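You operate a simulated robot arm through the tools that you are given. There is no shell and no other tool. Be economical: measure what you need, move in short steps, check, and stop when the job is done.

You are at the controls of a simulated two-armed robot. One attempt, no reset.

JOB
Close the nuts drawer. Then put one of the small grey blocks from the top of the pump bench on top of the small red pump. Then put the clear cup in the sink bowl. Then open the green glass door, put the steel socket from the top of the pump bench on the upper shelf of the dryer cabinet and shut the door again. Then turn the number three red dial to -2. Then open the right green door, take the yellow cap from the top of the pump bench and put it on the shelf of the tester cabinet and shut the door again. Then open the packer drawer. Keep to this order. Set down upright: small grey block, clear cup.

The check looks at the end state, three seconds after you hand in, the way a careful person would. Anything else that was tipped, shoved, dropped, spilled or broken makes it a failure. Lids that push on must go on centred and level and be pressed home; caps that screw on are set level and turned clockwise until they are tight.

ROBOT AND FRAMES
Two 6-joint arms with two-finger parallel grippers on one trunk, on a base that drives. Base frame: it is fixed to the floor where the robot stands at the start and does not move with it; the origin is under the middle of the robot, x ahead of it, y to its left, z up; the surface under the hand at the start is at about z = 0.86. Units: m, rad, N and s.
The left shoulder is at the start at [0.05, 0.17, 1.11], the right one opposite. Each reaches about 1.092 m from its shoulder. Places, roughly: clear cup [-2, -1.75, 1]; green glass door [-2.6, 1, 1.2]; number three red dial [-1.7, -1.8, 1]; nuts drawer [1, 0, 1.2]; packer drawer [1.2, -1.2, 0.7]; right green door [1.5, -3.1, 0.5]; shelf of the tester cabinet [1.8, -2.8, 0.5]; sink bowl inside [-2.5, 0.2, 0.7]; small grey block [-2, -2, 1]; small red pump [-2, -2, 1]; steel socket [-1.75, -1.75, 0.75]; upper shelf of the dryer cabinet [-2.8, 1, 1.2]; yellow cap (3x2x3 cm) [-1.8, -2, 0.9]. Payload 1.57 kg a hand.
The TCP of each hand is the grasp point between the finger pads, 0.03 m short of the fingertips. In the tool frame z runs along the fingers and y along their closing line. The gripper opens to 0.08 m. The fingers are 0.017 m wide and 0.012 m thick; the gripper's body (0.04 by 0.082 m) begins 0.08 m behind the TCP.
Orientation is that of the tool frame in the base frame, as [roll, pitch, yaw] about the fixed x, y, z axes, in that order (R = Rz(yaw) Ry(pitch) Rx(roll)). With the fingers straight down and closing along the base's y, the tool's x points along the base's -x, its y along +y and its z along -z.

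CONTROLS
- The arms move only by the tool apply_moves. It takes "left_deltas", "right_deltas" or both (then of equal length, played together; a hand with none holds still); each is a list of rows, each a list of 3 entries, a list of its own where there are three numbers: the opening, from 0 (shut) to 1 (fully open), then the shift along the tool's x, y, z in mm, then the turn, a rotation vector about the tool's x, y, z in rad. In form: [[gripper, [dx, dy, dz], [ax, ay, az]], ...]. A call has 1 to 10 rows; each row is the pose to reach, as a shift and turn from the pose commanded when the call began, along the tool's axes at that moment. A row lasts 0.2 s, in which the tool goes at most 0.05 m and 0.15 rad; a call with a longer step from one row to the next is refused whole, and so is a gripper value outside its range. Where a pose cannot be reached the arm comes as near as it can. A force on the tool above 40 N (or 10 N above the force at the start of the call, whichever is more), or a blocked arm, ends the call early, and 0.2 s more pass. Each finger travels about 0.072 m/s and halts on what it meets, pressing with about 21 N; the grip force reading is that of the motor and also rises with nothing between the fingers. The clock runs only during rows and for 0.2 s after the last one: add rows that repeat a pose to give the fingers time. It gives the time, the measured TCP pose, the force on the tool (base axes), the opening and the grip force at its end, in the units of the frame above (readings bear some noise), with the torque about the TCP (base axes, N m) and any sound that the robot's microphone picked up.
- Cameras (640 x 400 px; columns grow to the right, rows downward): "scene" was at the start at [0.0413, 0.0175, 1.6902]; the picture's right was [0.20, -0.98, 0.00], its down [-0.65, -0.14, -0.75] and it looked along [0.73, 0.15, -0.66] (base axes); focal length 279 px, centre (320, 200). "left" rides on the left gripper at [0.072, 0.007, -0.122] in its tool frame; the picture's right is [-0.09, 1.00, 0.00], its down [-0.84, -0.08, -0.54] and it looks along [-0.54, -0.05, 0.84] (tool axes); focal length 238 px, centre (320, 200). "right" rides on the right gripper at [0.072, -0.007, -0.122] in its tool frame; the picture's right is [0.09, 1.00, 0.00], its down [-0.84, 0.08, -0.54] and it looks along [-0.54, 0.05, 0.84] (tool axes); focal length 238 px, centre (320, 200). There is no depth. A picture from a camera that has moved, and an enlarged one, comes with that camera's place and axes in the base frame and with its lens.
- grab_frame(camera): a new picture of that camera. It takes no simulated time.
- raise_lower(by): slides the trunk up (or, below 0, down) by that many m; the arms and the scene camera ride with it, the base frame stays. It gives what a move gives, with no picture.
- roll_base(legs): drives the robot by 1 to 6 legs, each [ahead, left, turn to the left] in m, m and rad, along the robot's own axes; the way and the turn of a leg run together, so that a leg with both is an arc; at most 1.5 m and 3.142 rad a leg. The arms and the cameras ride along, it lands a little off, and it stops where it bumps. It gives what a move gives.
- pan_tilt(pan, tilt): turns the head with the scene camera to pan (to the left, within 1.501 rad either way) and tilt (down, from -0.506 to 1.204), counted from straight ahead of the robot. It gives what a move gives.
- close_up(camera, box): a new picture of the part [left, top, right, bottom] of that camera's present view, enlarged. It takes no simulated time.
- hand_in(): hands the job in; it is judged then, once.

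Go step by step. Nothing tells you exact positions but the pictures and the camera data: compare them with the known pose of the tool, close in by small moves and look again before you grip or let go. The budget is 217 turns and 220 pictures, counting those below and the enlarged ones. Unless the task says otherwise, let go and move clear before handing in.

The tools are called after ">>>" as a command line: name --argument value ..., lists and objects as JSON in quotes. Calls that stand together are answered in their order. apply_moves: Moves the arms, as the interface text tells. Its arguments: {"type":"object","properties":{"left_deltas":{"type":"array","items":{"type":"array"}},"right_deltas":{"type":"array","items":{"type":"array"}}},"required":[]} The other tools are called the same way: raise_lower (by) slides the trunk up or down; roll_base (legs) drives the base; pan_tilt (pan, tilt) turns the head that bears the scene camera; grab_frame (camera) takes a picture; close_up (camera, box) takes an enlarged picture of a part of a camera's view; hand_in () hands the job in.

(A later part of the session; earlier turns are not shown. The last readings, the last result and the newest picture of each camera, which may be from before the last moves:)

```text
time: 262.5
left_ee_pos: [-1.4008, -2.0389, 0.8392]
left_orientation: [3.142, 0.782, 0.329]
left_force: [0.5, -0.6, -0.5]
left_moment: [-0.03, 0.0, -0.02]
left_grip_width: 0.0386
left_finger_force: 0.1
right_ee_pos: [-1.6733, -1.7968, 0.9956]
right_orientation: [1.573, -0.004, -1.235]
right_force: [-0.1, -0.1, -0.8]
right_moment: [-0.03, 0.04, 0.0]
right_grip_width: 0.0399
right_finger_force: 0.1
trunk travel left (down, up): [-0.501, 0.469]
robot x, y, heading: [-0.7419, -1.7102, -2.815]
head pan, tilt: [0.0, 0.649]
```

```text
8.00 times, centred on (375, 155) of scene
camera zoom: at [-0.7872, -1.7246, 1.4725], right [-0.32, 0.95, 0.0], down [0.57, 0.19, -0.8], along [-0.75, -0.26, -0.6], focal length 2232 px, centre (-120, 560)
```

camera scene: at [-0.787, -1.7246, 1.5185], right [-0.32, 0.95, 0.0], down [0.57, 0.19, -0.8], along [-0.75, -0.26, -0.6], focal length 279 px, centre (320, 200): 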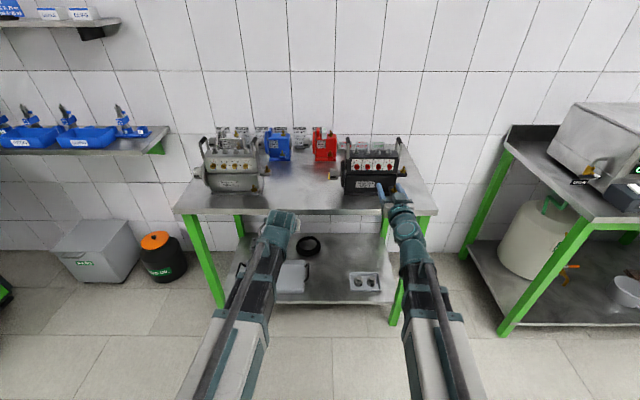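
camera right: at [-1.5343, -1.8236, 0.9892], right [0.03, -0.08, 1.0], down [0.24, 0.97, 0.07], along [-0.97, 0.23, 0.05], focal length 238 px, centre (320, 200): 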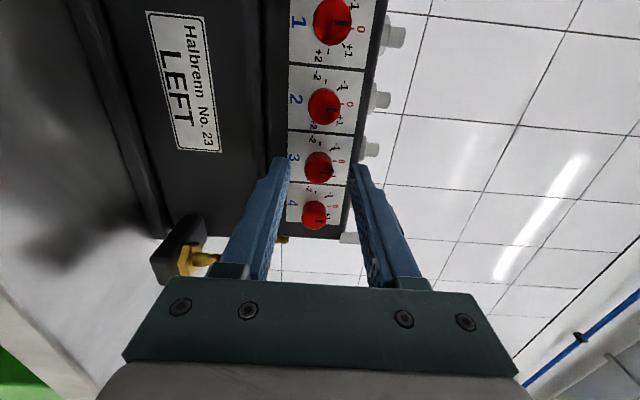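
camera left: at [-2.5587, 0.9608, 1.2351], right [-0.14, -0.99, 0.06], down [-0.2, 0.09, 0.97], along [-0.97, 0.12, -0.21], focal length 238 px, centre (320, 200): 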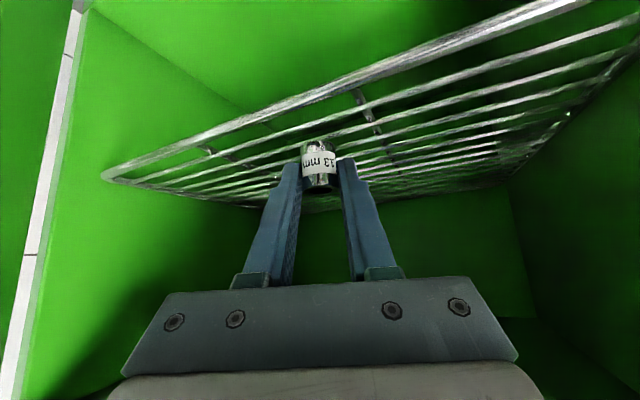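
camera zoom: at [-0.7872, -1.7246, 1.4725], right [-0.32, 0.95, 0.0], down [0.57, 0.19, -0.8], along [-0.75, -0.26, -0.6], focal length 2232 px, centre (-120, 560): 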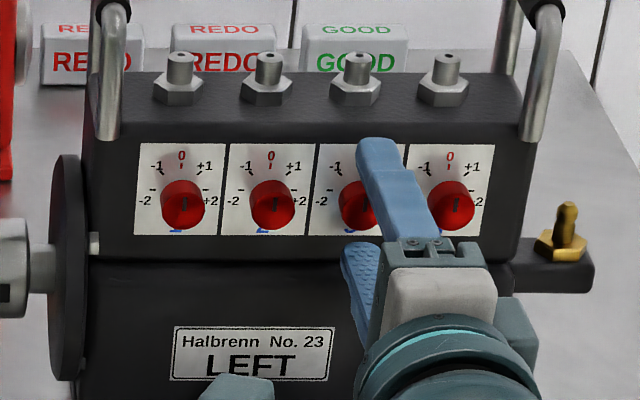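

The knob is ~3 mm right of my axis. Correcting and moving onto the knob.

>>> apply_moves --right_deltas '[[0.5, [-3, 0, 10], [0, 0, 0]], [0.5, [-3, 0, 20], [0, 0, 0]], [0.5, [-3, 0, 24], [0, 0, 0]]]'

>>> grab_frame --camera "right"

>>> close_up --camera "scene" --box '[345, 130, 405, 180]'

```text
time: 263.3
left_ee_pos: [-1.4004, -2.0378, 0.8405]
left_orientation: [-3.141, 0.783, 0.329]
left_force: [-0.2, 1.0, 1.1]
left_moment: [-0.01, 0.02, 0.03]
left_grip_width: 0.0383
left_finger_force: 0.1
right_ee_pos: [-1.6973, -1.8014, 0.9953]
right_orientation: [1.574, -0.004, -1.234]
right_force: [4.9, 5.1, 0.5]
right_moment: [-0.05, 0.03, -0.01]
right_grip_width: 0.0403
right_finger_force: 0.3
trunk travel left (down, up): [-0.501, 0.469]
robot x, y, heading: [-0.7419, -1.712, -2.814]
head pan, tilt: [0.0, 0.649]
```

```text
83 pictures are left
camera right: at [-1.5579, -1.828, 0.9898], right [0.03, -0.08, 1.0], down [0.24, 0.97, 0.07], along [-0.97, 0.23, 0.05], focal length 238 px, centre (320, 200)
```

right: 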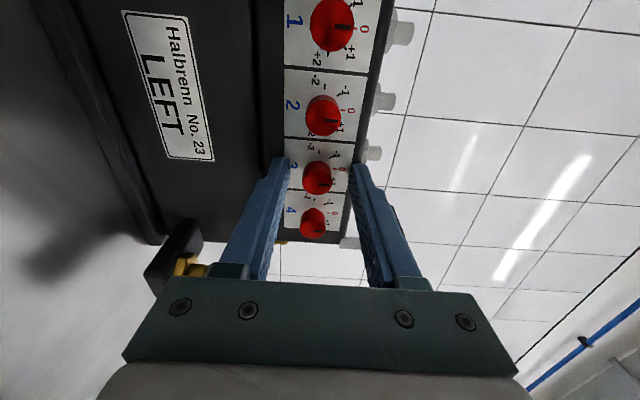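

```text
8.00 times, centred on (375, 155) of scene
camera zoom: at [-0.7863, -1.7239, 1.4725], right [-0.32, 0.95, 0.0], down [0.57, 0.19, -0.8], along [-0.75, -0.26, -0.6], focal length 2232 px, centre (-120, 560)
```

zoom: 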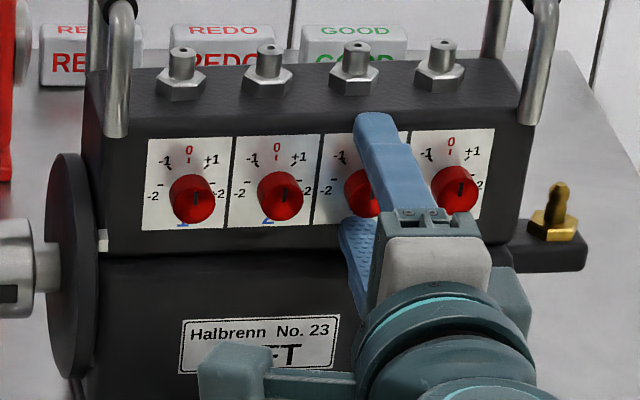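

The fingertips touched the plate and pushed the pump back by about 1 cm at this dial (slightly rotated). I'll grip the knob and pull back the same distance to restore it, comparing with the previous picture.

>>> apply_moves --right_deltas '[[0.35, [0, 0, -1], [0, 0, 0]], [0.2, [0, 0, -1], [0, 0, 0]], [0, [0, 0, -1], [0, 0, 0]], [0, [0, 0, -1], [0, 0, 0]]]'

>>> apply_moves --right_deltas '[[0, [0, 0, -4], [0, 0, 0]], [0, [0, 0, -9], [0, 0, 0]], [0, [0, 0, -9], [0, 0, 0]]]'

>>> close_up --camera "scene" --box '[345, 130, 405, 180]'

```text
time: 264.3
left_ee_pos: [-1.4006, -2.039, 0.8383]
left_orientation: [-3.141, 0.782, 0.332]
left_force: [0.1, -0.7, 0.1]
left_moment: [0.01, 0.0, 0.02]
left_grip_width: 0.0385
left_finger_force: 0.1
right_ee_pos: [-1.6979, -1.8025, 0.9933]
right_orientation: [1.574, -0.004, -1.235]
right_force: [2.7, -0.6, 0.0]
right_moment: [0.36, -0.26, 0.3]
right_grip_width: 0.0297
right_finger_force: 21.2
trunk travel left (down, up): [-0.501, 0.469]
robot x, y, heading: [-0.7438, -1.709, -2.81]
head pan, tilt: [0.0, 0.649]
```

```text
time: 265.1
left_ee_pos: [-1.4019, -2.0384, 0.8383]
left_orientation: [3.142, 0.782, 0.328]
left_force: [0.8, -0.4, 0.0]
left_moment: [-0.02, -0.03, -0.05]
left_grip_width: 0.0383
left_finger_force: 0.1
right_ee_pos: [-1.6912, -1.7987, 0.9949]
right_orientation: [1.576, -0.006, -1.236]
right_force: [-6.2, -0.9, 0.7]
right_moment: [0.02, -0.08, -0.29]
right_grip_width: 0.0184
right_finger_force: 20.3
trunk travel left (down, up): [-0.501, 0.469]
robot x, y, heading: [-0.7406, -1.7114, -2.814]
head pan, tilt: [0.0, 0.649]
```

```text
8.00 times, centred on (375, 155) of scene
camera zoom: at [-0.7887, -1.7249, 1.4725], right [-0.32, 0.95, 0.0], down [0.57, 0.19, -0.8], along [-0.75, -0.26, -0.61], focal length 2232 px, centre (-120, 560)
```

zoom: 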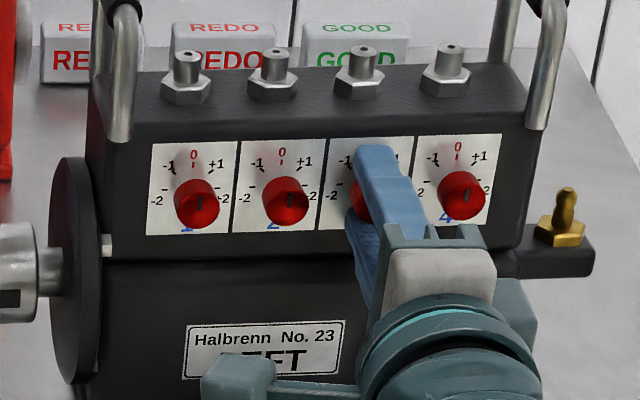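

The knob is now held (1.8 cm). Checking centring from the right camera before turning.

>>> close_up --camera "right" --box '[220, 0, 420, 260]'

```text
1.54 times, centred on (320, 130) of right
camera zoom: at [-1.5508, -1.8257, 0.9883], right [0.03, -0.08, 1.0], down [0.24, 0.97, 0.08], along [-0.97, 0.23, 0.04], focal length 367 px, centre (320, 308)
```

zoom: 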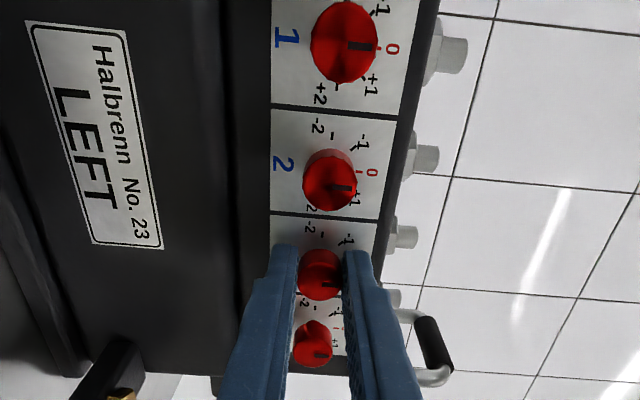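

The knob is ~3 mm to the right of my axis; I'll regrip centred.

>>> apply_moves --right_deltas '[[0.36, [0, 0, 0], [0, 0, 0]], [0.36, [-3, 0, 0], [0, 0, 0]], [0.36, [-3, 0, 2], [0, 0, 0]], [0.15, [-3, 0, 2], [0, 0, 0]], [0, [-3, 0, 2], [0, 0, 0]], [0, [-3, 0, 2], [0, 0, 0]]]'

>>> close_up --camera "right" --box '[220, 0, 420, 260]'

```text
time: 266.5
left_ee_pos: [-1.4018, -2.0385, 0.8385]
left_orientation: [3.141, 0.782, 0.33]
left_force: [-0.6, 1.0, -0.2]
left_moment: [-0.02, -0.01, -0.01]
left_grip_width: 0.0381
left_finger_force: 0.0
right_ee_pos: [-1.6904, -1.7951, 0.9955]
right_orientation: [1.574, -0.003, -1.236]
right_force: [2.4, -0.1, 0.5]
right_moment: [0.08, -0.19, 0.23]
right_grip_width: 0.0187
right_finger_force: 21.2
trunk travel left (down, up): [-0.501, 0.469]
robot x, y, heading: [-0.7431, -1.7112, -2.816]
head pan, tilt: [0.0, 0.649]
```

```text
1.54 times, centred on (320, 130) of right
camera zoom: at [-1.5529, -1.8234, 0.9885], right [0.03, -0.08, 1.0], down [0.24, 0.97, 0.08], along [-0.97, 0.23, 0.04], focal length 367 px, centre (320, 308)
```

zoom: 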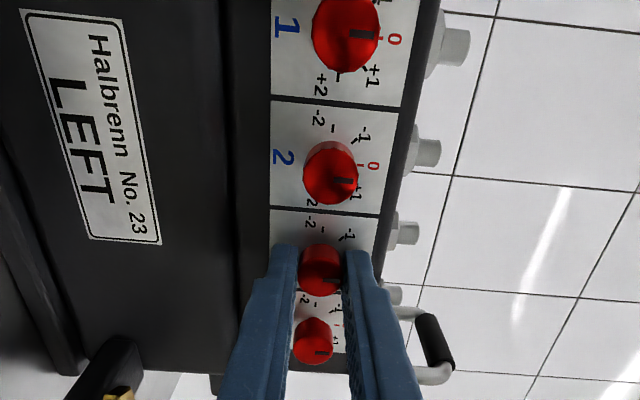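

Centred. Turning the knob −90° (counter-clockwise).

>>> apply_moves --right_deltas '[[0, [0, 0, 0], [0, 0, -0.15]], [0, [0, 0, 0], [0, 0, -0.3]], [0, [0, 0, 0], [0, 0, -0.45]], [0, [0, 0, 0], [0, 0, -0.6]], [0, [0, 0, 0], [0, 0, -0.75]], [0, [0, 0, 0], [0, 0, -0.9]], [0, [0, 0, 0], [0, 0, -1.05]], [0, [0, 0, 0], [0, 0, -1.2]], [0, [0, 0, 0], [0, 0, -1.35]], [0, [0, 0, 0], [0, 0, -1.5]]]'

>>> close_up --camera "scene" --box '[345, 130, 405, 180]'

>>> grab_frame --camera "right"

```text
time: 268.7
left_ee_pos: [-1.4, -2.0392, 0.8397]
left_orientation: [-3.14, 0.783, 0.33]
left_force: [0.6, -0.1, 0.0]
left_moment: [0.02, 0.02, -0.03]
left_grip_width: 0.0384
left_finger_force: 0.1
right_ee_pos: [-1.6911, -1.7978, 0.9965]
right_orientation: [1.587, 1.499, -1.22]
right_force: [0.7, -5.5, 5.2]
right_moment: [-0.24, 0.52, 0.32]
right_grip_width: 0.019
right_finger_force: 20.2
trunk travel left (down, up): [-0.501, 0.469]
robot x, y, heading: [-0.743, -1.7124, -2.812]
head pan, tilt: [0.0, 0.649]
```

```text
8.00 times, centred on (375, 155) of scene
camera zoom: at [-0.7862, -1.7251, 1.4725], right [-0.32, 0.95, 0.0], down [0.57, 0.19, -0.8], along [-0.75, -0.26, -0.6], focal length 2232 px, centre (-120, 560)
```

zoom: 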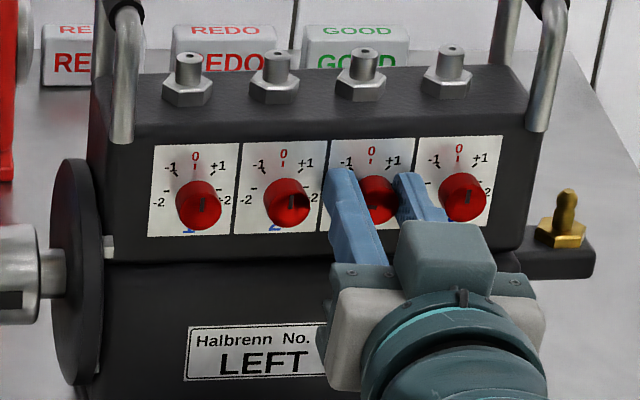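

```text
77 pictures are left
camera right: at [-1.5754, -1.7552, 0.9239], right [0.33, -0.94, -0.02], down [0.52, 0.16, 0.84], along [-0.79, -0.29, 0.54], focal length 238 px, centre (320, 200)
```

right: 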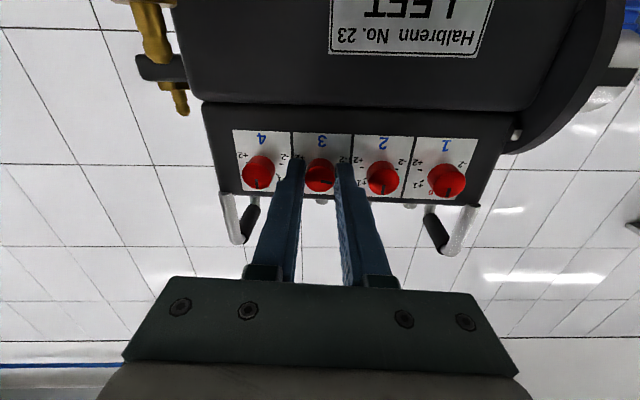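

Applying the last bit of rotation, then reading the dial.

>>> apply_moves --right_deltas '[[0, [0, 0, 0], [0, 0, -0.07]], [0, [0, 0, 0], [0, 0, -0.07]]]'

>>> close_up --camera "right" --box '[230, 120, 410, 210]'

```text
time: 269.3
left_ee_pos: [-1.4001, -2.0384, 0.8398]
left_orientation: [-3.139, 0.784, 0.331]
left_force: [-0.4, -0.4, 0.0]
left_moment: [0.0, -0.01, 0.01]
left_grip_width: 0.0385
left_finger_force: 0.2
right_ee_pos: [-1.6914, -1.7981, 0.9968]
right_orientation: [2.085, 1.567, -0.72]
right_force: [2.9, -7.8, 4.5]
right_moment: [0.01, 0.09, 0.4]
right_grip_width: 0.0189
right_finger_force: 21.5
trunk travel left (down, up): [-0.501, 0.469]
robot x, y, heading: [-0.7398, -1.7099, -2.81]
head pan, tilt: [0.0, 0.649]
```

```text
3.56 times, centred on (320, 165) of right
camera zoom: at [-1.577, -1.7506, 0.9242], right [0.33, -0.94, -0.09], down [0.54, 0.11, 0.84], along [-0.78, -0.32, 0.54], focal length 848 px, centre (320, 324)
```

zoom: 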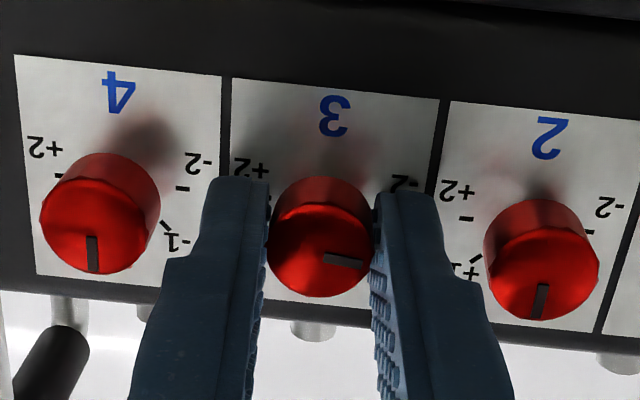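

The pointer is at −2, perhaps ~4° short. Nudging 0.07 rad more, then opening slightly and backing off straight.

>>> apply_moves --right_deltas '[[0, [0, 0, 0], [0, 0, -0.07]], [0, [0, 0, 0], [0, 0, -0.07]], [0.34, [0, 0, 0], [0, 0, -0.07]], [0.36, [0, 0, 0], [0, 0, -0.07]], [0.36, [0, 0, -20], [0, 0, -0.07]], [0.36, [0, 0, -45], [0, 0, -0.07]]]'

>>> close_up --camera "scene" --box '[345, 130, 405, 180]'

>>> close_up --camera "right" --box '[230, 90, 410, 200]'

```text
time: 270.7
left_ee_pos: [-1.4009, -2.0388, 0.8397]
left_orientation: [3.14, 0.782, 0.328]
left_force: [0.8, -0.1, -0.4]
left_moment: [-0.02, 0.0, -0.02]
left_grip_width: 0.0384
left_finger_force: 0.1
right_ee_pos: [-1.6496, -1.7816, 0.9951]
right_orientation: [-1.6, 1.507, 1.878]
right_force: [0.3, -0.1, -0.3]
right_moment: [0.01, 0.0, -0.01]
right_grip_width: 0.0288
right_finger_force: 0.1
trunk travel left (down, up): [-0.501, 0.469]
robot x, y, heading: [-0.7402, -1.7079, -2.812]
head pan, tilt: [0.0, 0.649]
```

```text
8.00 times, centred on (375, 155) of scene
camera zoom: at [-0.787, -1.7246, 1.4725], right [-0.32, 0.95, 0.0], down [0.57, 0.19, -0.8], along [-0.75, -0.26, -0.6], focal length 2232 px, centre (-120, 560)
```

zoom: 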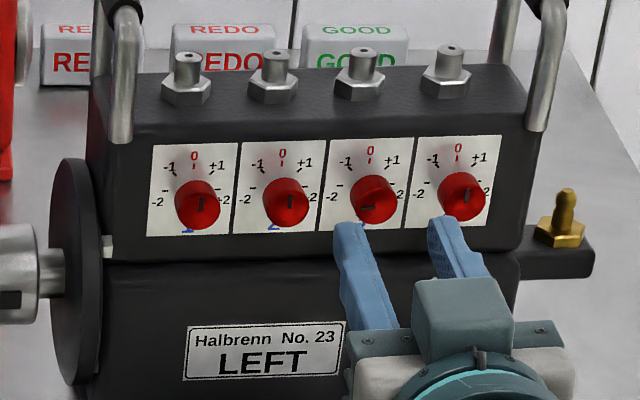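

```text
3.56 times, centred on (320, 145) of right
camera zoom: at [-1.5371, -1.7294, 0.9244], right [0.33, -0.93, -0.16], down [0.55, 0.05, 0.83], along [-0.77, -0.36, 0.53], focal length 848 px, centre (320, 396)
```

zoom: 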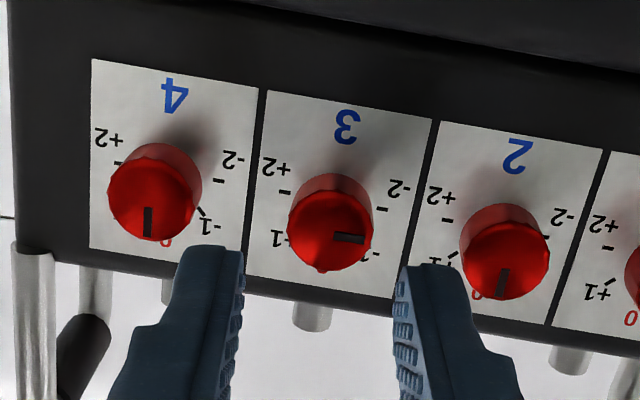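

Dial 3 reads −2. Next the yellow cap, behind the coupling left of the black pump; it needs a straight-down grasp. Retracting the right hand, raising, and turning the left hand down.

>>> apply_moves --right_deltas '[[0.36, [0, 0, -45], [0, 0, 0]], [0.36, [0, 0, -90], [0, 0, 0]], [0.36, [0, 0, -135], [0, 0, 0]]]'

>>> raise_lower --by 0.36

>>> apply_moves --left_deltas '[[0.7, [0, 0, 0], [0, 0.15, 0]], [0.8, [0, 0, 0], [0, 0.3, 0]], [0.8, [0, 0, 0], [0, 0.45, 0]], [0.8, [0, 0, 0], [0, 0.6, 0]], [0.8, [0, 0, 0], [0, 0.75, 0]], [0.8, [0, 0, 0], [0, 0.785, 0]]]'

>>> grab_frame --camera "left"

```text
time: 271.5
left_ee_pos: [-1.4008, -2.0373, 0.8399]
left_orientation: [-3.14, 0.782, 0.331]
left_force: [-0.8, -0.2, -0.1]
left_moment: [0.02, 0.0, -0.02]
left_grip_width: 0.0382
left_finger_force: 0.0
right_ee_pos: [-1.5199, -1.7372, 0.9959]
right_orientation: [-1.581, 1.506, 1.896]
right_force: [-0.1, 1.1, 0.7]
right_moment: [0.02, 0.01, -0.02]
right_grip_width: 0.029
right_finger_force: 0.1
trunk travel left (down, up): [-0.501, 0.469]
robot x, y, heading: [-0.7399, -1.7097, -2.815]
head pan, tilt: [0.0, 0.649]
```

```text
time: 275.0
left_ee_pos: [-1.401, -2.0373, 1.1989]
left_orientation: [-3.142, 0.782, 0.33]
left_force: [0.0, 0.2, 1.0]
left_moment: [-0.01, 0.05, -0.02]
left_grip_width: 0.0385
left_finger_force: 0.1
right_ee_pos: [-1.5217, -1.7366, 1.3556]
right_orientation: [-1.583, 1.508, 1.894]
right_force: [-0.1, -0.6, -0.3]
right_moment: [0.0, 0.01, -0.03]
right_grip_width: 0.0286
right_finger_force: 0.0
trunk travel left (down, up): [-0.861, 0.109]
robot x, y, heading: [-0.7374, -1.7127, -2.819]
head pan, tilt: [0.0, 0.649]
```

```text
time: 276.4
left_ee_pos: [-1.4006, -2.0351, 1.1357]
left_orientation: [-3.141, -0.004, 0.329]
left_force: [-0.4, -0.5, 0.0]
left_moment: [0.02, 0.04, 0.03]
left_grip_width: 0.0643
left_finger_force: 0.1
left hand out of reach, approached as far as the arm can: row 1, 2, 3, 4, 5, 6
right_ee_pos: [-1.5217, -1.737, 1.3552]
right_orientation: [-1.579, 1.506, 1.896]
right_force: [0.2, 0.6, 0.2]
right_moment: [0.03, 0.02, 0.0]
right_grip_width: 0.0288
right_finger_force: 0.0
trunk travel left (down, up): [-0.861, 0.109]
robot x, y, heading: [-0.7437, -1.7058, -2.815]
head pan, tilt: [0.0, 0.649]
```

```text
73 pictures are left
camera left: at [-1.3314, -2.0184, 1.2591], right [0.23, -0.97, 0.0], down [-0.82, -0.2, 0.54], along [-0.52, -0.13, -0.84], focal length 238 px, centre (320, 200)
```

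left: 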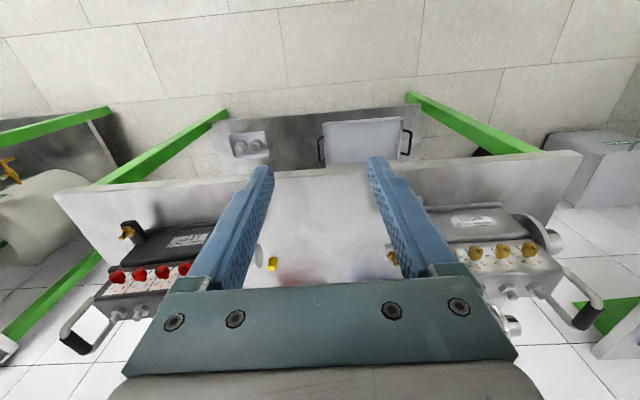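

I need to drive closer, so first fold and park the right arm at the side.

>>> apply_moves --right_deltas '[[0.4, [0, 0, -16], [0, 0.15, 0]], [0.4, [0, 0, -32], [0, 0.3, 0]], [0.4, [0, 0, -48], [0, 0.45, 0]], [0.4, [0, 0, -64], [0, 0.6, 0]], [0.4, [0, 0, -80], [0, 0.75, 0]], [0.4, [0, 0, -96], [0, 0.9, 0]], [0.4, [0, 0, -112], [0, 1.05, 0]], [0.4, [0, 0, -128], [0, 1.2, 0]], [0.4, [0, 0, -144], [0, 1.35, 0]], [0.4, [0, 0, -160], [0, 1.5, 0]]]'

>>> apply_moves --right_deltas '[[0.4, [38, -30, 0], [0, 0, 0]], [0.4, [76, -60, 0], [0, 0, 0]], [0.4, [114, -90, 0], [0, 0, 0]], [0.4, [152, -120, 0], [0, 0, 0]], [0.4, [190, -150, 0], [0, 0, 0]], [0.4, [228, -180, 0], [0, 0, 0]], [0.4, [266, -210, 0], [0, 0, 0]], [0.4, [304, -240, 0], [0, 0, 0]], [0.4, [342, -270, 0], [0, 0, 0]], [0.4, [380, -300, 0], [0, 0, 0]]]'

>>> roll_base --legs '[[0.3, 0, 0]]'

>>> grab_frame --camera "left"

```text
time: 278.6
left_ee_pos: [-1.4013, -2.0349, 1.135]
left_orientation: [-3.141, 0.0, 0.327]
left_force: [-0.1, 0.3, 0.3]
left_moment: [0.01, 0.02, 0.0]
left_grip_width: 0.064
left_finger_force: 0.0
right_ee_pos: [-1.368, -1.6849, 1.1365]
right_orientation: [-3.076, 0.069, 0.337]
right_force: [0.0, -0.7, 0.1]
right_moment: [-0.02, -0.01, 0.01]
right_grip_width: 0.0317
right_finger_force: 0.1
right hand out of reach, approached as far as the arm can: row 1, 2, 3, 4, 5, 6, 7, 8, 9, 10
trunk travel left (down, up): [-0.861, 0.109]
robot x, y, heading: [-0.739, -1.7078, -2.813]
head pan, tilt: [0.0, 0.649]
```

```text
time: 280.8
left_ee_pos: [-1.4006, -2.0346, 1.1363]
left_orientation: [3.141, -0.002, 0.328]
left_force: [0.5, -0.1, 1.0]
left_moment: [0.0, 0.05, 0.02]
left_grip_width: 0.0642
left_finger_force: 0.0
right_ee_pos: [-1.1352, -1.2526, 1.1367]
right_orientation: [-3.079, 0.07, 0.342]
right_force: [-0.2, -0.6, 0.6]
right_moment: [0.02, 0.01, 0.02]
right_grip_width: 0.0319
right_finger_force: 0.1
right hand out of reach, approached as far as the arm can: row 4, 5, 6, 7, 8, 9, 10
trunk travel left (down, up): [-0.861, 0.109]
robot x, y, heading: [-0.7449, -1.7101, -2.811]
head pan, tilt: [0.0, 0.649]
```

```text
time: 282.8
left_ee_pos: [-1.6836, -2.1382, 1.1356]
left_orientation: [3.14, -0.004, 0.334]
left_force: [-0.4, -0.3, -0.1]
left_moment: [-0.04, -0.02, 0.04]
left_grip_width: 0.0638
left_finger_force: 0.1
right_ee_pos: [-1.4246, -1.3543, 1.1372]
right_orientation: [-3.078, 0.068, 0.347]
right_force: [-0.7, 0.2, -0.2]
right_moment: [0.01, 0.0, 0.0]
right_grip_width: 0.032
right_finger_force: 0.0
trunk travel left (down, up): [-0.861, 0.109]
robot x, y, heading: [-1.0254, -1.8078, -2.805]
head pan, tilt: [0.0, 0.649]
```

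```text
72 pictures are left
camera left: at [-1.6145, -2.1202, 1.2583], right [0.24, -0.97, 0.0], down [-0.82, -0.2, 0.54], along [-0.52, -0.13, -0.84], focal length 238 px, centre (320, 200)
```

left: 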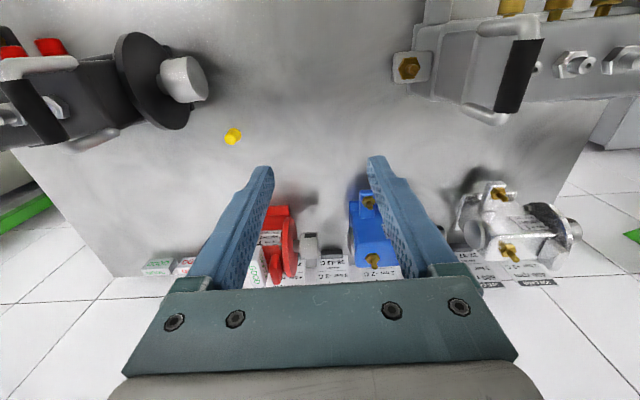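

From above I see the handle would obstruct a straight boom; but the wrist is already in the clear gap left of the cap. I'll yaw the left hand 75° to point right and pitch it 45°, approaching the cap from the left.

>>> apply_moves --left_deltas '[[0.7, [0, 0, 0], [0, 0, 0.15]], [0.7, [0, 0, 0], [0, 0, 0.3]], [0.7, [0, 0, 0], [0, 0, 0.45]], [0.7, [0, 0, 0], [0, 0, 0.6]], [0.7, [0, 0, 0], [0, 0, 0.75]], [0.7, [0, 0, 0], [0, 0, 0.9]], [0.7, [0, 0, 0], [0, 0, 1.05]], [0.7, [0, 0, 0], [0, 0, 1.2]], [0.7, [0, 0, 0], [0, 0, 1.3]]]'

>>> apply_moves --left_deltas '[[0.7, [-25, 0, 0], [0, -0.135, 0]], [0.7, [-50, 0, 0], [0, -0.27, 0]], [0.7, [-75, 0, 0], [0, -0.4, 0]], [0.7, [-100, 0, 0], [0, -0.53, 0]], [0.7, [-120, 0, 0], [0, -0.66, 0]], [0.7, [-132, 0, 0], [0, -0.785, 0]]]'

>>> grab_frame --camera "left"

>>> grab_frame --camera "scene"

```text
time: 284.8
left_ee_pos: [-1.6826, -2.1363, 1.1368]
left_orientation: [-3.141, 0.001, -0.968]
left_force: [-0.4, 0.1, 0.2]
left_moment: [0.01, 0.0, 0.01]
left_grip_width: 0.0561
left_finger_force: 0.0
right_ee_pos: [-1.4228, -1.3525, 1.1357]
right_orientation: [-3.079, 0.07, 0.347]
right_force: [0.0, 0.0, 0.0]
right_moment: [0.03, -0.04, 0.01]
right_grip_width: 0.0321
right_finger_force: 0.0
trunk travel left (down, up): [-0.861, 0.109]
robot x, y, heading: [-1.0237, -1.8071, -2.802]
head pan, tilt: [0.0, 0.649]
```

```text
time: 286.2
left_ee_pos: [-1.7611, -2.0285, 1.2014]
left_orientation: [-3.139, 0.784, -0.961]
left_force: [0.3, 0.0, 0.6]
left_moment: [0.0, 0.0, 0.0]
left_grip_width: 0.0563
left_finger_force: 0.0
left hand out of reach, approached as far as the arm can: row 2, 3, 4, 5, 6
right_ee_pos: [-1.4221, -1.3532, 1.136]
right_orientation: [-3.079, 0.069, 0.347]
right_force: [-0.4, 0.5, 0.0]
right_moment: [0.0, -0.02, 0.01]
right_grip_width: 0.0319
right_finger_force: 0.1
trunk travel left (down, up): [-0.861, 0.109]
robot x, y, heading: [-1.0272, -1.8067, -2.807]
head pan, tilt: [0.0, 0.649]
```

```text
71 pictures are left
camera left: at [-1.6883, -2.145, 1.2366], right [-0.86, -0.51, 0.06], down [-0.06, 0.21, 0.98], along [-0.51, 0.83, -0.21], focal length 238 px, centre (320, 200)
```

left: 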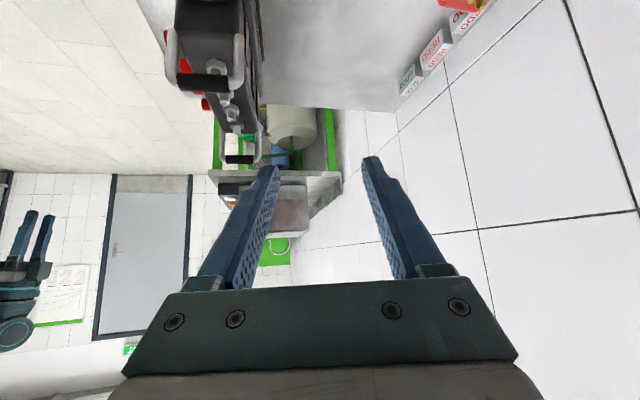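

```text
70 pictures are left
camera scene: at [-1.0709, -1.8225, 1.8325], right [-0.33, 0.94, 0.0], down [0.57, 0.2, -0.8], along [-0.75, -0.26, -0.6], focal length 279 px, centre (320, 200)
```

scene: 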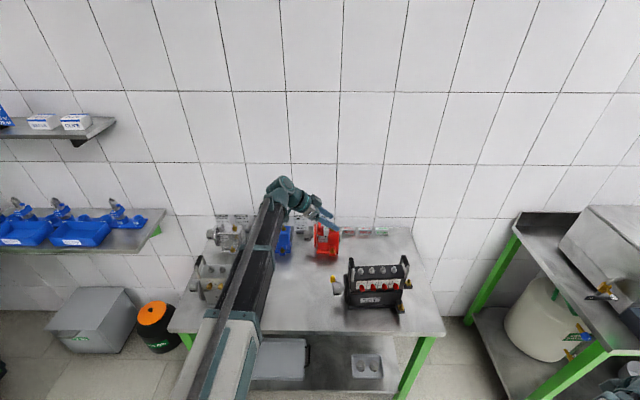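

Checking the cap's exact position with a close-up.

>>> close_up --camera "scene" --box '[290, 240, 420, 320]'

```text
4.92 times, centred on (355, 280) of scene
camera zoom: at [-1.0709, -1.8225, 1.8325], right [-0.33, 0.94, 0.0], down [0.57, 0.2, -0.8], along [-0.75, -0.26, -0.6], focal length 1373 px, centre (148, -194)
```

zoom: 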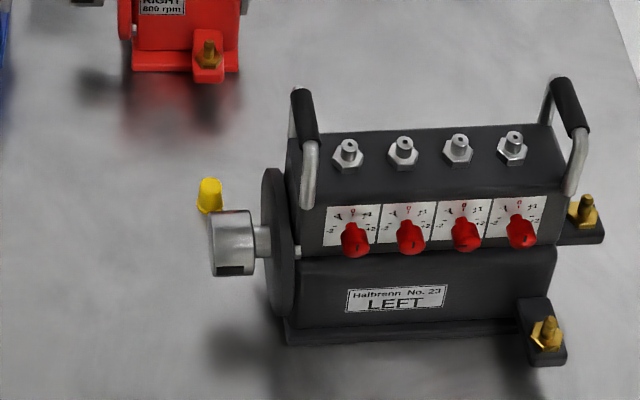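

Cap is at (-1.763,-2.011), upright. Lowering the left hand to just above it.

>>> raise_lower --by -0.24

>>> grab_frame --camera "left"

```text
time: 288.7
left_ee_pos: [-1.7611, -2.0279, 0.96]
left_orientation: [-3.136, 0.783, -0.961]
left_force: [-0.9, -0.3, -0.1]
left_moment: [-0.03, 0.01, 0.03]
left_grip_width: 0.0558
left_finger_force: 0.1
right_ee_pos: [-1.4221, -1.3533, 0.8972]
right_orientation: [-3.079, 0.069, 0.348]
right_force: [-0.2, -0.3, 0.8]
right_moment: [-0.02, 0.04, -0.01]
right_grip_width: 0.0323
right_finger_force: 0.1
trunk travel left (down, up): [-0.621, 0.349]
robot x, y, heading: [-1.0234, -1.8095, -2.809]
head pan, tilt: [0.0, 0.649]
```

```text
68 pictures are left
camera left: at [-1.6882, -2.1451, 0.9966], right [-0.86, -0.51, 0.06], down [-0.06, 0.22, 0.97], along [-0.51, 0.83, -0.21], focal length 238 px, centre (320, 200)
```

left: 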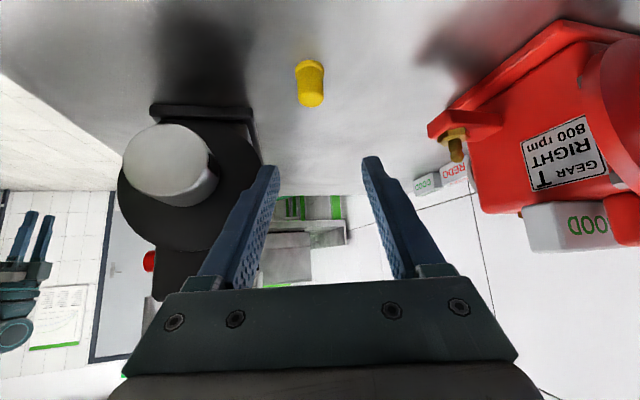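

Cap at (-1.766,-2.0145): nearly centred. Narrowing the opening, shifting 3 mm, lowering and gripping.

>>> apply_moves --left_deltas '[[0.5, [0, -3, 0], [0, 0, 0]], [0.5, [0, -3, 0], [0, 0, 0]]]'

>>> raise_lower --by -0.066

>>> grab_frame --camera "left"

```text
time: 289.3
left_ee_pos: [-1.7579, -2.0258, 0.9595]
left_orientation: [-3.139, 0.784, -0.961]
left_force: [0.6, 0.1, 0.4]
left_moment: [-0.03, -0.02, 0.02]
left_grip_width: 0.04
left_finger_force: 0.1
right_ee_pos: [-1.4222, -1.3536, 0.8969]
right_orientation: [-3.08, 0.069, 0.346]
right_force: [-0.2, -1.0, 0.5]
right_moment: [-0.03, 0.0, -0.01]
right_grip_width: 0.0321
right_finger_force: 0.0
trunk travel left (down, up): [-0.621, 0.349]
robot x, y, heading: [-1.025, -1.8057, -2.809]
head pan, tilt: [0.0, 0.649]
```

```text
time: 290.4
left_ee_pos: [-1.7581, -2.0251, 0.8953]
left_orientation: [-3.14, 0.786, -0.963]
left_force: [-0.8, -0.2, 0.1]
left_moment: [0.04, -0.01, -0.01]
left_grip_width: 0.0401
left_finger_force: 0.1
right_ee_pos: [-1.4223, -1.3536, 0.8314]
right_orientation: [-3.079, 0.07, 0.347]
right_force: [0.9, 0.4, 0.4]
right_moment: [-0.01, 0.04, 0.0]
right_grip_width: 0.0321
right_finger_force: 0.1
trunk travel left (down, up): [-0.555, 0.415]
robot x, y, heading: [-1.0283, -1.81, -2.802]
head pan, tilt: [0.0, 0.649]
```

```text
67 pictures are left
camera left: at [-1.6859, -2.1431, 0.9306], right [-0.86, -0.51, 0.06], down [-0.06, 0.22, 0.97], along [-0.51, 0.83, -0.21], focal length 238 px, centre (320, 200)
```

left: 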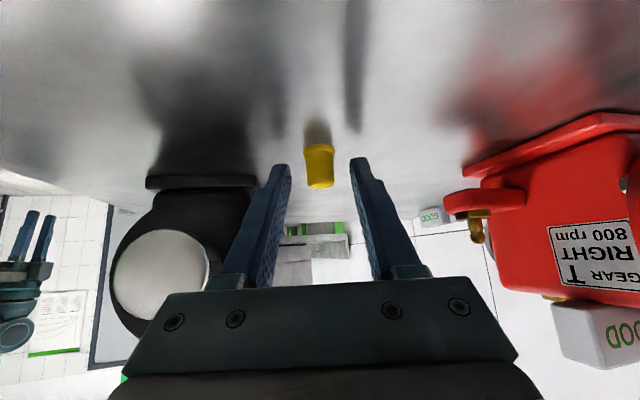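

Well centred. Moving in 5 mm and closing.

>>> apply_moves --left_deltas '[[0.5, [-4, 0, 4], [0, 0, 0]], [0.35, [-4, 0, 4], [0, 0, 0]], [0.15, [-4, 0, 4], [0, 0, 0]], [0, [-4, 0, 4], [0, 0, 0]], [0, [-4, 0, 4], [0, 0, 0]]]'

>>> raise_lower --by 0.3

>>> grab_frame --camera "left"

```text
time: 291.6
left_ee_pos: [-1.7611, -2.0222, 0.8948]
left_orientation: [-3.139, 0.785, -0.962]
left_force: [-0.7, -0.3, 0.8]
left_moment: [-0.01, -0.02, 0.01]
left_grip_width: 0.0186
left_finger_force: 21.0
right_ee_pos: [-1.4225, -1.3532, 0.8306]
right_orientation: [-3.079, 0.07, 0.347]
right_force: [0.5, -0.2, -0.2]
right_moment: [0.01, 0.03, 0.02]
right_grip_width: 0.0319
right_finger_force: 0.1
trunk travel left (down, up): [-0.555, 0.415]
robot x, y, heading: [-1.0249, -1.8047, -2.808]
head pan, tilt: [0.0, 0.649]
```

```text
time: 294.6
left_ee_pos: [-1.7627, -2.0225, 1.1948]
left_orientation: [-3.138, 0.783, -0.962]
left_force: [1.5, 0.4, -0.5]
left_moment: [-0.01, 0.0, 0.03]
left_grip_width: 0.0183
left_finger_force: 20.8
right_ee_pos: [-1.4219, -1.3531, 1.131]
right_orientation: [-3.08, 0.069, 0.345]
right_force: [0.2, -0.2, -0.4]
right_moment: [0.02, 0.0, 0.01]
right_grip_width: 0.0318
right_finger_force: 0.1
trunk travel left (down, up): [-0.855, 0.115]
robot x, y, heading: [-1.0236, -1.8083, -2.813]
head pan, tilt: [0.0, 0.649]
```

```text
66 pictures are left
camera left: at [-1.6894, -2.1389, 1.2305], right [-0.86, -0.51, 0.06], down [-0.06, 0.21, 0.97], along [-0.51, 0.83, -0.21], focal length 238 px, centre (320, 200)
```

left: 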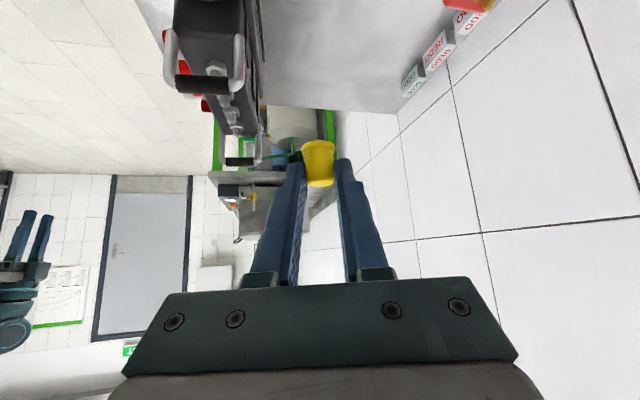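

Cap in hand. Backing off, turning around toward the tester cabinet side, and straightening the left hand on the way.

>>> roll_base --legs '[[-0.6, 0, 0]]'

>>> apply_moves --left_deltas '[[0, [0, 10, 0], [-0.1, 0, -0.1]], [0, [0, 20, 0], [-0.2, 0, -0.2]], [0, [0, 30, 0], [-0.3, 0, -0.3]], [0, [0, 40, 0], [-0.4, 0, -0.4]], [0, [0, 50, 0], [-0.5, 0, -0.5]], [0, [0, 60, 0], [-0.6, 0, -0.6]], [0, [0, 70, 0], [-0.7, 0, -0.7]], [0, [0, 80, 0], [-0.8, 0, -0.8]], [0, [0, 90, 0], [-0.919, 0, -0.919]]]'

>>> roll_base --legs '[[0, 0, 3.13], [0, -1.35, 0]]'

>>> pan_tilt --pan -0.1 --tilt 0.5

>>> grab_frame --camera "scene"

```text
time: 298.0
left_ee_pos: [-1.1895, -1.8251, 1.1941]
left_orientation: [-3.137, 0.786, -0.956]
left_force: [0.3, 0.5, 0.2]
left_moment: [-0.01, 0.01, -0.03]
left_grip_width: 0.0182
left_finger_force: 21.4
right_ee_pos: [-0.8544, -1.1562, 1.1305]
right_orientation: [-3.078, 0.069, 0.351]
right_force: [-0.5, 0.9, 0.4]
right_moment: [0.01, 0.0, 0.0]
right_grip_width: 0.0325
right_finger_force: 0.0
trunk travel left (down, up): [-0.855, 0.115]
robot x, y, heading: [-0.4544, -1.6057, -2.804]
head pan, tilt: [0.0, 0.649]
```

```text
refused: row 9 steps farther than a row can; nothing moved
```

```text
time: 312.1
left_ee_pos: [0.6931, -2.7346, 1.1932]
left_orientation: [-3.138, 0.784, 2.135]
left_force: [-0.1, 0.3, -0.4]
left_moment: [-0.01, 0.03, -0.01]
left_grip_width: 0.0185
left_finger_force: 20.8
right_ee_pos: [0.3247, -3.3875, 1.1312]
right_orientation: [-3.079, 0.07, -2.837]
right_force: [-0.2, -1.2, -0.1]
right_moment: [0.01, -0.02, 0.02]
right_grip_width: 0.032
right_finger_force: 0.0
trunk travel left (down, up): [-0.855, 0.115]
robot x, y, heading: [-0.0518, -2.9163, 0.288]
head pan, tilt: [0.0, 0.649]
```

```text
time: 312.8
left_ee_pos: [0.6933, -2.7343, 1.1936]
left_orientation: [-3.139, 0.783, 2.135]
left_force: [-0.8, -0.7, 0.6]
left_moment: [0.0, 0.03, 0.01]
left_grip_width: 0.0181
left_finger_force: 20.7
right_ee_pos: [0.3256, -3.3875, 1.1307]
right_orientation: [-3.081, 0.07, -2.837]
right_force: [0.6, 0.2, 0.6]
right_moment: [-0.01, 0.0, -0.03]
right_grip_width: 0.0319
right_finger_force: 0.0
trunk travel left (down, up): [-0.855, 0.115]
robot x, y, heading: [-0.0533, -2.92, 0.289]
head pan, tilt: [-0.099, 0.499]
```

```text
65 pictures are left
camera scene: at [-0.0012, -2.9106, 1.8398], right [0.19, -0.98, 0.0], down [-0.47, -0.09, -0.88], along [0.86, 0.17, -0.48], focal length 279 px, centre (320, 200)
```

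scene: 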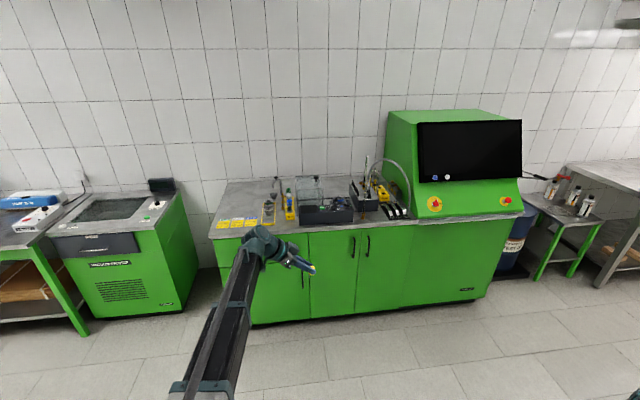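

I see the tester bench ahead with several green doors. Zooming on them.

>>> close_up --camera "scene" --box '[200, 170, 520, 340]'

```text
2.00 times, centred on (360, 255) of scene
camera zoom: at [-0.0012, -2.9106, 1.8398], right [0.19, -0.98, 0.0], down [-0.47, -0.09, -0.88], along [0.86, 0.17, -0.48], focal length 558 px, centre (240, 90)
```

zoom: 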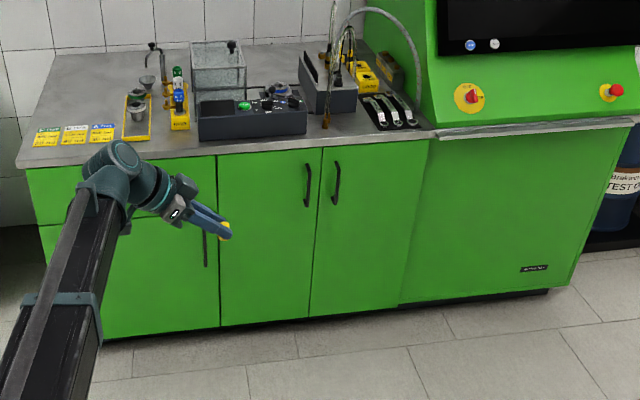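

The target is the rightmost panel door: handle at its left (≈(1.42,-2.93,0.745)), hinge right. First I straighten the left hand and move it out to the left.

>>> apply_moves --left_deltas '[[0, [0, 0, 0], [-0.102, 0, -0.102]], [0, [0, 0, 0], [-0.204, 0, -0.204]], [0, [0, 0, 0], [-0.306, 0, -0.306]], [0, [0, 0, 0], [-0.408, 0, -0.408]], [0, [0, 0, 0], [-0.51, 0, -0.51]], [0, [0, 0, 0], [-0.612, 0, -0.612]], [0, [0, 0, 0], [-0.714, 0, -0.714]], [0, [0, 0, 0], [-0.816, 0, -0.816]], [0, [0, 0, 0], [-0.918, 0, -0.918]]]'

>>> apply_moves --left_deltas '[[0, [5, 42, -5], [0, 0, 0]], [0, [10, 84, -10], [0, 0, 0]], [0, [15, 126, -15], [0, 0, 0]], [0, [20, 168, -20], [0, 0, 0]], [0, [25, 210, -25], [0, 0, 0]], [0, [30, 252, -30], [0, 0, 0]], [0, [35, 294, -35], [0, 0, 0]], [0, [40, 336, -40], [0, 0, 0]], [0, [50, 375, -50], [0, 0, 0]]]'

>>> roll_base --legs '[[0, -0.2, 0.025], [0.3, 0, 0]]'

>>> grab_frame --camera "scene"

```text
time: 314.8
left_ee_pos: [0.6939, -2.7331, 1.1926]
left_orientation: [3.139, 0.783, -2.85]
left_force: [0.0, -0.5, -0.3]
left_moment: [-0.01, -0.03, -0.01]
left_grip_width: 0.0182
left_finger_force: 20.7
right_ee_pos: [0.3262, -3.3881, 1.1296]
right_orientation: [-3.081, 0.07, -2.838]
right_force: [0.7, 0.3, 0.6]
right_moment: [-0.02, 0.0, 0.0]
right_grip_width: 0.032
right_finger_force: 0.1
trunk travel left (down, up): [-0.855, 0.115]
robot x, y, heading: [-0.0518, -2.9149, 0.288]
head pan, tilt: [-0.099, 0.499]
```

```text
time: 316.8
left_ee_pos: [0.5169, -2.394, 1.1935]
left_orientation: [3.141, 0.785, -2.852]
left_force: [-0.3, 0.3, 0.4]
left_moment: [-0.02, 0.0, -0.02]
left_grip_width: 0.0182
left_finger_force: 20.9
right_ee_pos: [0.3243, -3.3869, 1.131]
right_orientation: [-3.076, 0.07, -2.838]
right_force: [0.5, -0.2, -1.5]
right_moment: [0.0, -0.01, 0.0]
right_grip_width: 0.032
right_finger_force: 0.1
trunk travel left (down, up): [-0.855, 0.115]
robot x, y, heading: [-0.0514, -2.9177, 0.285]
head pan, tilt: [-0.099, 0.499]
```

```text
time: 320.1
left_ee_pos: [0.8569, -2.488, 1.1941]
left_orientation: [-3.141, 0.784, -2.839]
left_force: [0.5, -0.2, -0.5]
left_moment: [0.01, 0.04, 0.0]
left_grip_width: 0.0181
left_finger_force: 21.0
right_ee_pos: [0.6803, -3.4832, 1.1307]
right_orientation: [-3.08, 0.069, -2.823]
right_force: [0.4, 0.4, -0.8]
right_moment: [-0.01, 0.02, -0.03]
right_grip_width: 0.032
right_finger_force: 0.0
trunk travel left (down, up): [-0.855, 0.115]
robot x, y, heading: [0.2981, -3.0174, 0.302]
head pan, tilt: [-0.099, 0.499]
```

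```text
63 pictures are left
camera scene: at [0.3471, -3.0109, 1.8398], right [0.2, -0.98, 0.0], down [-0.47, -0.1, -0.88], along [0.86, 0.18, -0.48], focal length 279 px, centre (320, 200)
```

scene: 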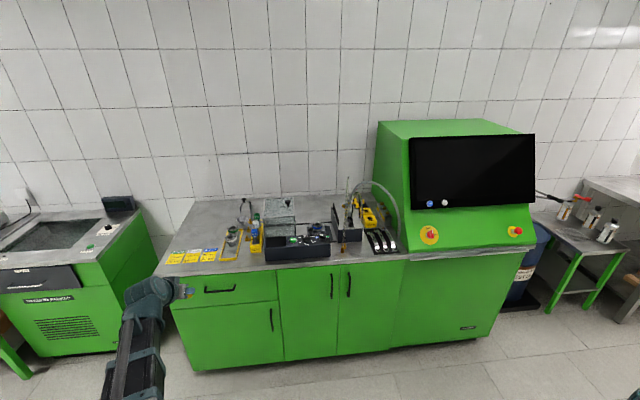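

Handle confirmed at ≈(1.425,-2.934,0.745). Moving ahead 8 cm and pointing the right hand forward, then lowering to handle height.

>>> roll_base --legs '[[0.08, 0, 0.01]]'

>>> apply_moves --right_deltas '[[0.7, [-40, 20, 0], [0, -0.15, 0]], [0.7, [-80, 40, 0], [0, -0.3, 0]], [0.7, [-120, 60, 0], [0, -0.45, 0]], [0.7, [-160, 80, 0], [0, -0.6, 0]], [0.7, [-200, 100, 0], [0, -0.75, 0]], [0.7, [-240, 120, 0], [0, -0.9, 0]], [0.7, [-280, 140, 0], [0, -1.05, 0]], [0.7, [-320, 160, 0], [0, -1.2, 0]], [0.7, [-360, 180, 0], [0, -1.35, 0]], [0.7, [-400, 200, 0], [0, -1.5, 0]]]'

>>> raise_lower --by -0.595

>>> grab_frame --camera "right"

```text
time: 321.1
left_ee_pos: [0.9297, -2.4574, 1.1934]
left_orientation: [-3.14, 0.784, -2.827]
left_force: [0.3, 0.0, -0.3]
left_moment: [-0.01, 0.02, -0.02]
left_grip_width: 0.0181
left_finger_force: 21.4
right_ee_pos: [0.7605, -3.4537, 1.1317]
right_orientation: [-3.08, 0.068, -2.814]
right_force: [1.0, 0.3, 0.4]
right_moment: [-0.01, 0.02, 0.01]
right_grip_width: 0.0321
right_finger_force: 0.1
trunk travel left (down, up): [-0.855, 0.115]
robot x, y, heading: [0.3725, -2.9951, 0.317]
head pan, tilt: [-0.099, 0.499]
```

```text
time: 323.3
left_ee_pos: [0.9284, -2.4573, 1.1933]
left_orientation: [-3.141, 0.784, -2.828]
left_force: [-0.2, -0.5, -0.3]
left_moment: [-0.01, 0.02, 0.02]
left_grip_width: 0.018
left_finger_force: 20.9
right_ee_pos: [1.0831, -3.1393, 1.3481]
right_orientation: [-1.653, 1.507, -1.33]
right_force: [0.1, 0.3, 0.4]
right_moment: [-0.01, -0.01, -0.02]
right_grip_width: 0.056
right_finger_force: 0.1
right hand out of reach, approached as far as the arm can: row 1, 2, 3, 4, 5, 6, 7, 8, 9, 10
trunk travel left (down, up): [-0.855, 0.115]
robot x, y, heading: [0.3737, -2.9936, 0.321]
head pan, tilt: [-0.099, 0.499]
```

```text
refused: -0.595 is not a number from -0.4 to 0.4
```

```text
62 pictures are left
camera right: at [0.9708, -3.1881, 1.2781], right [-0.31, 0.94, -0.16], down [-0.55, -0.05, 0.83], along [0.77, 0.35, 0.53], focal length 238 px, centre (320, 200)
```

right: 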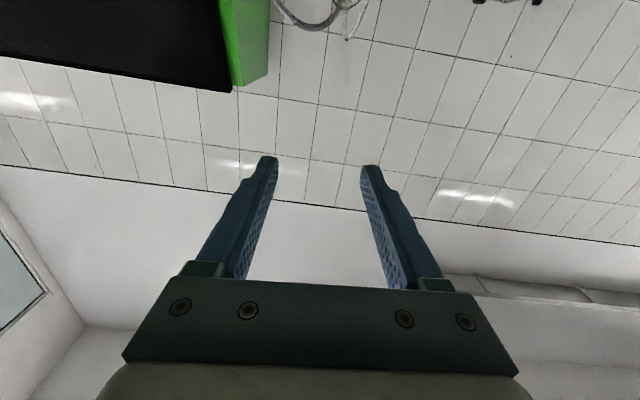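

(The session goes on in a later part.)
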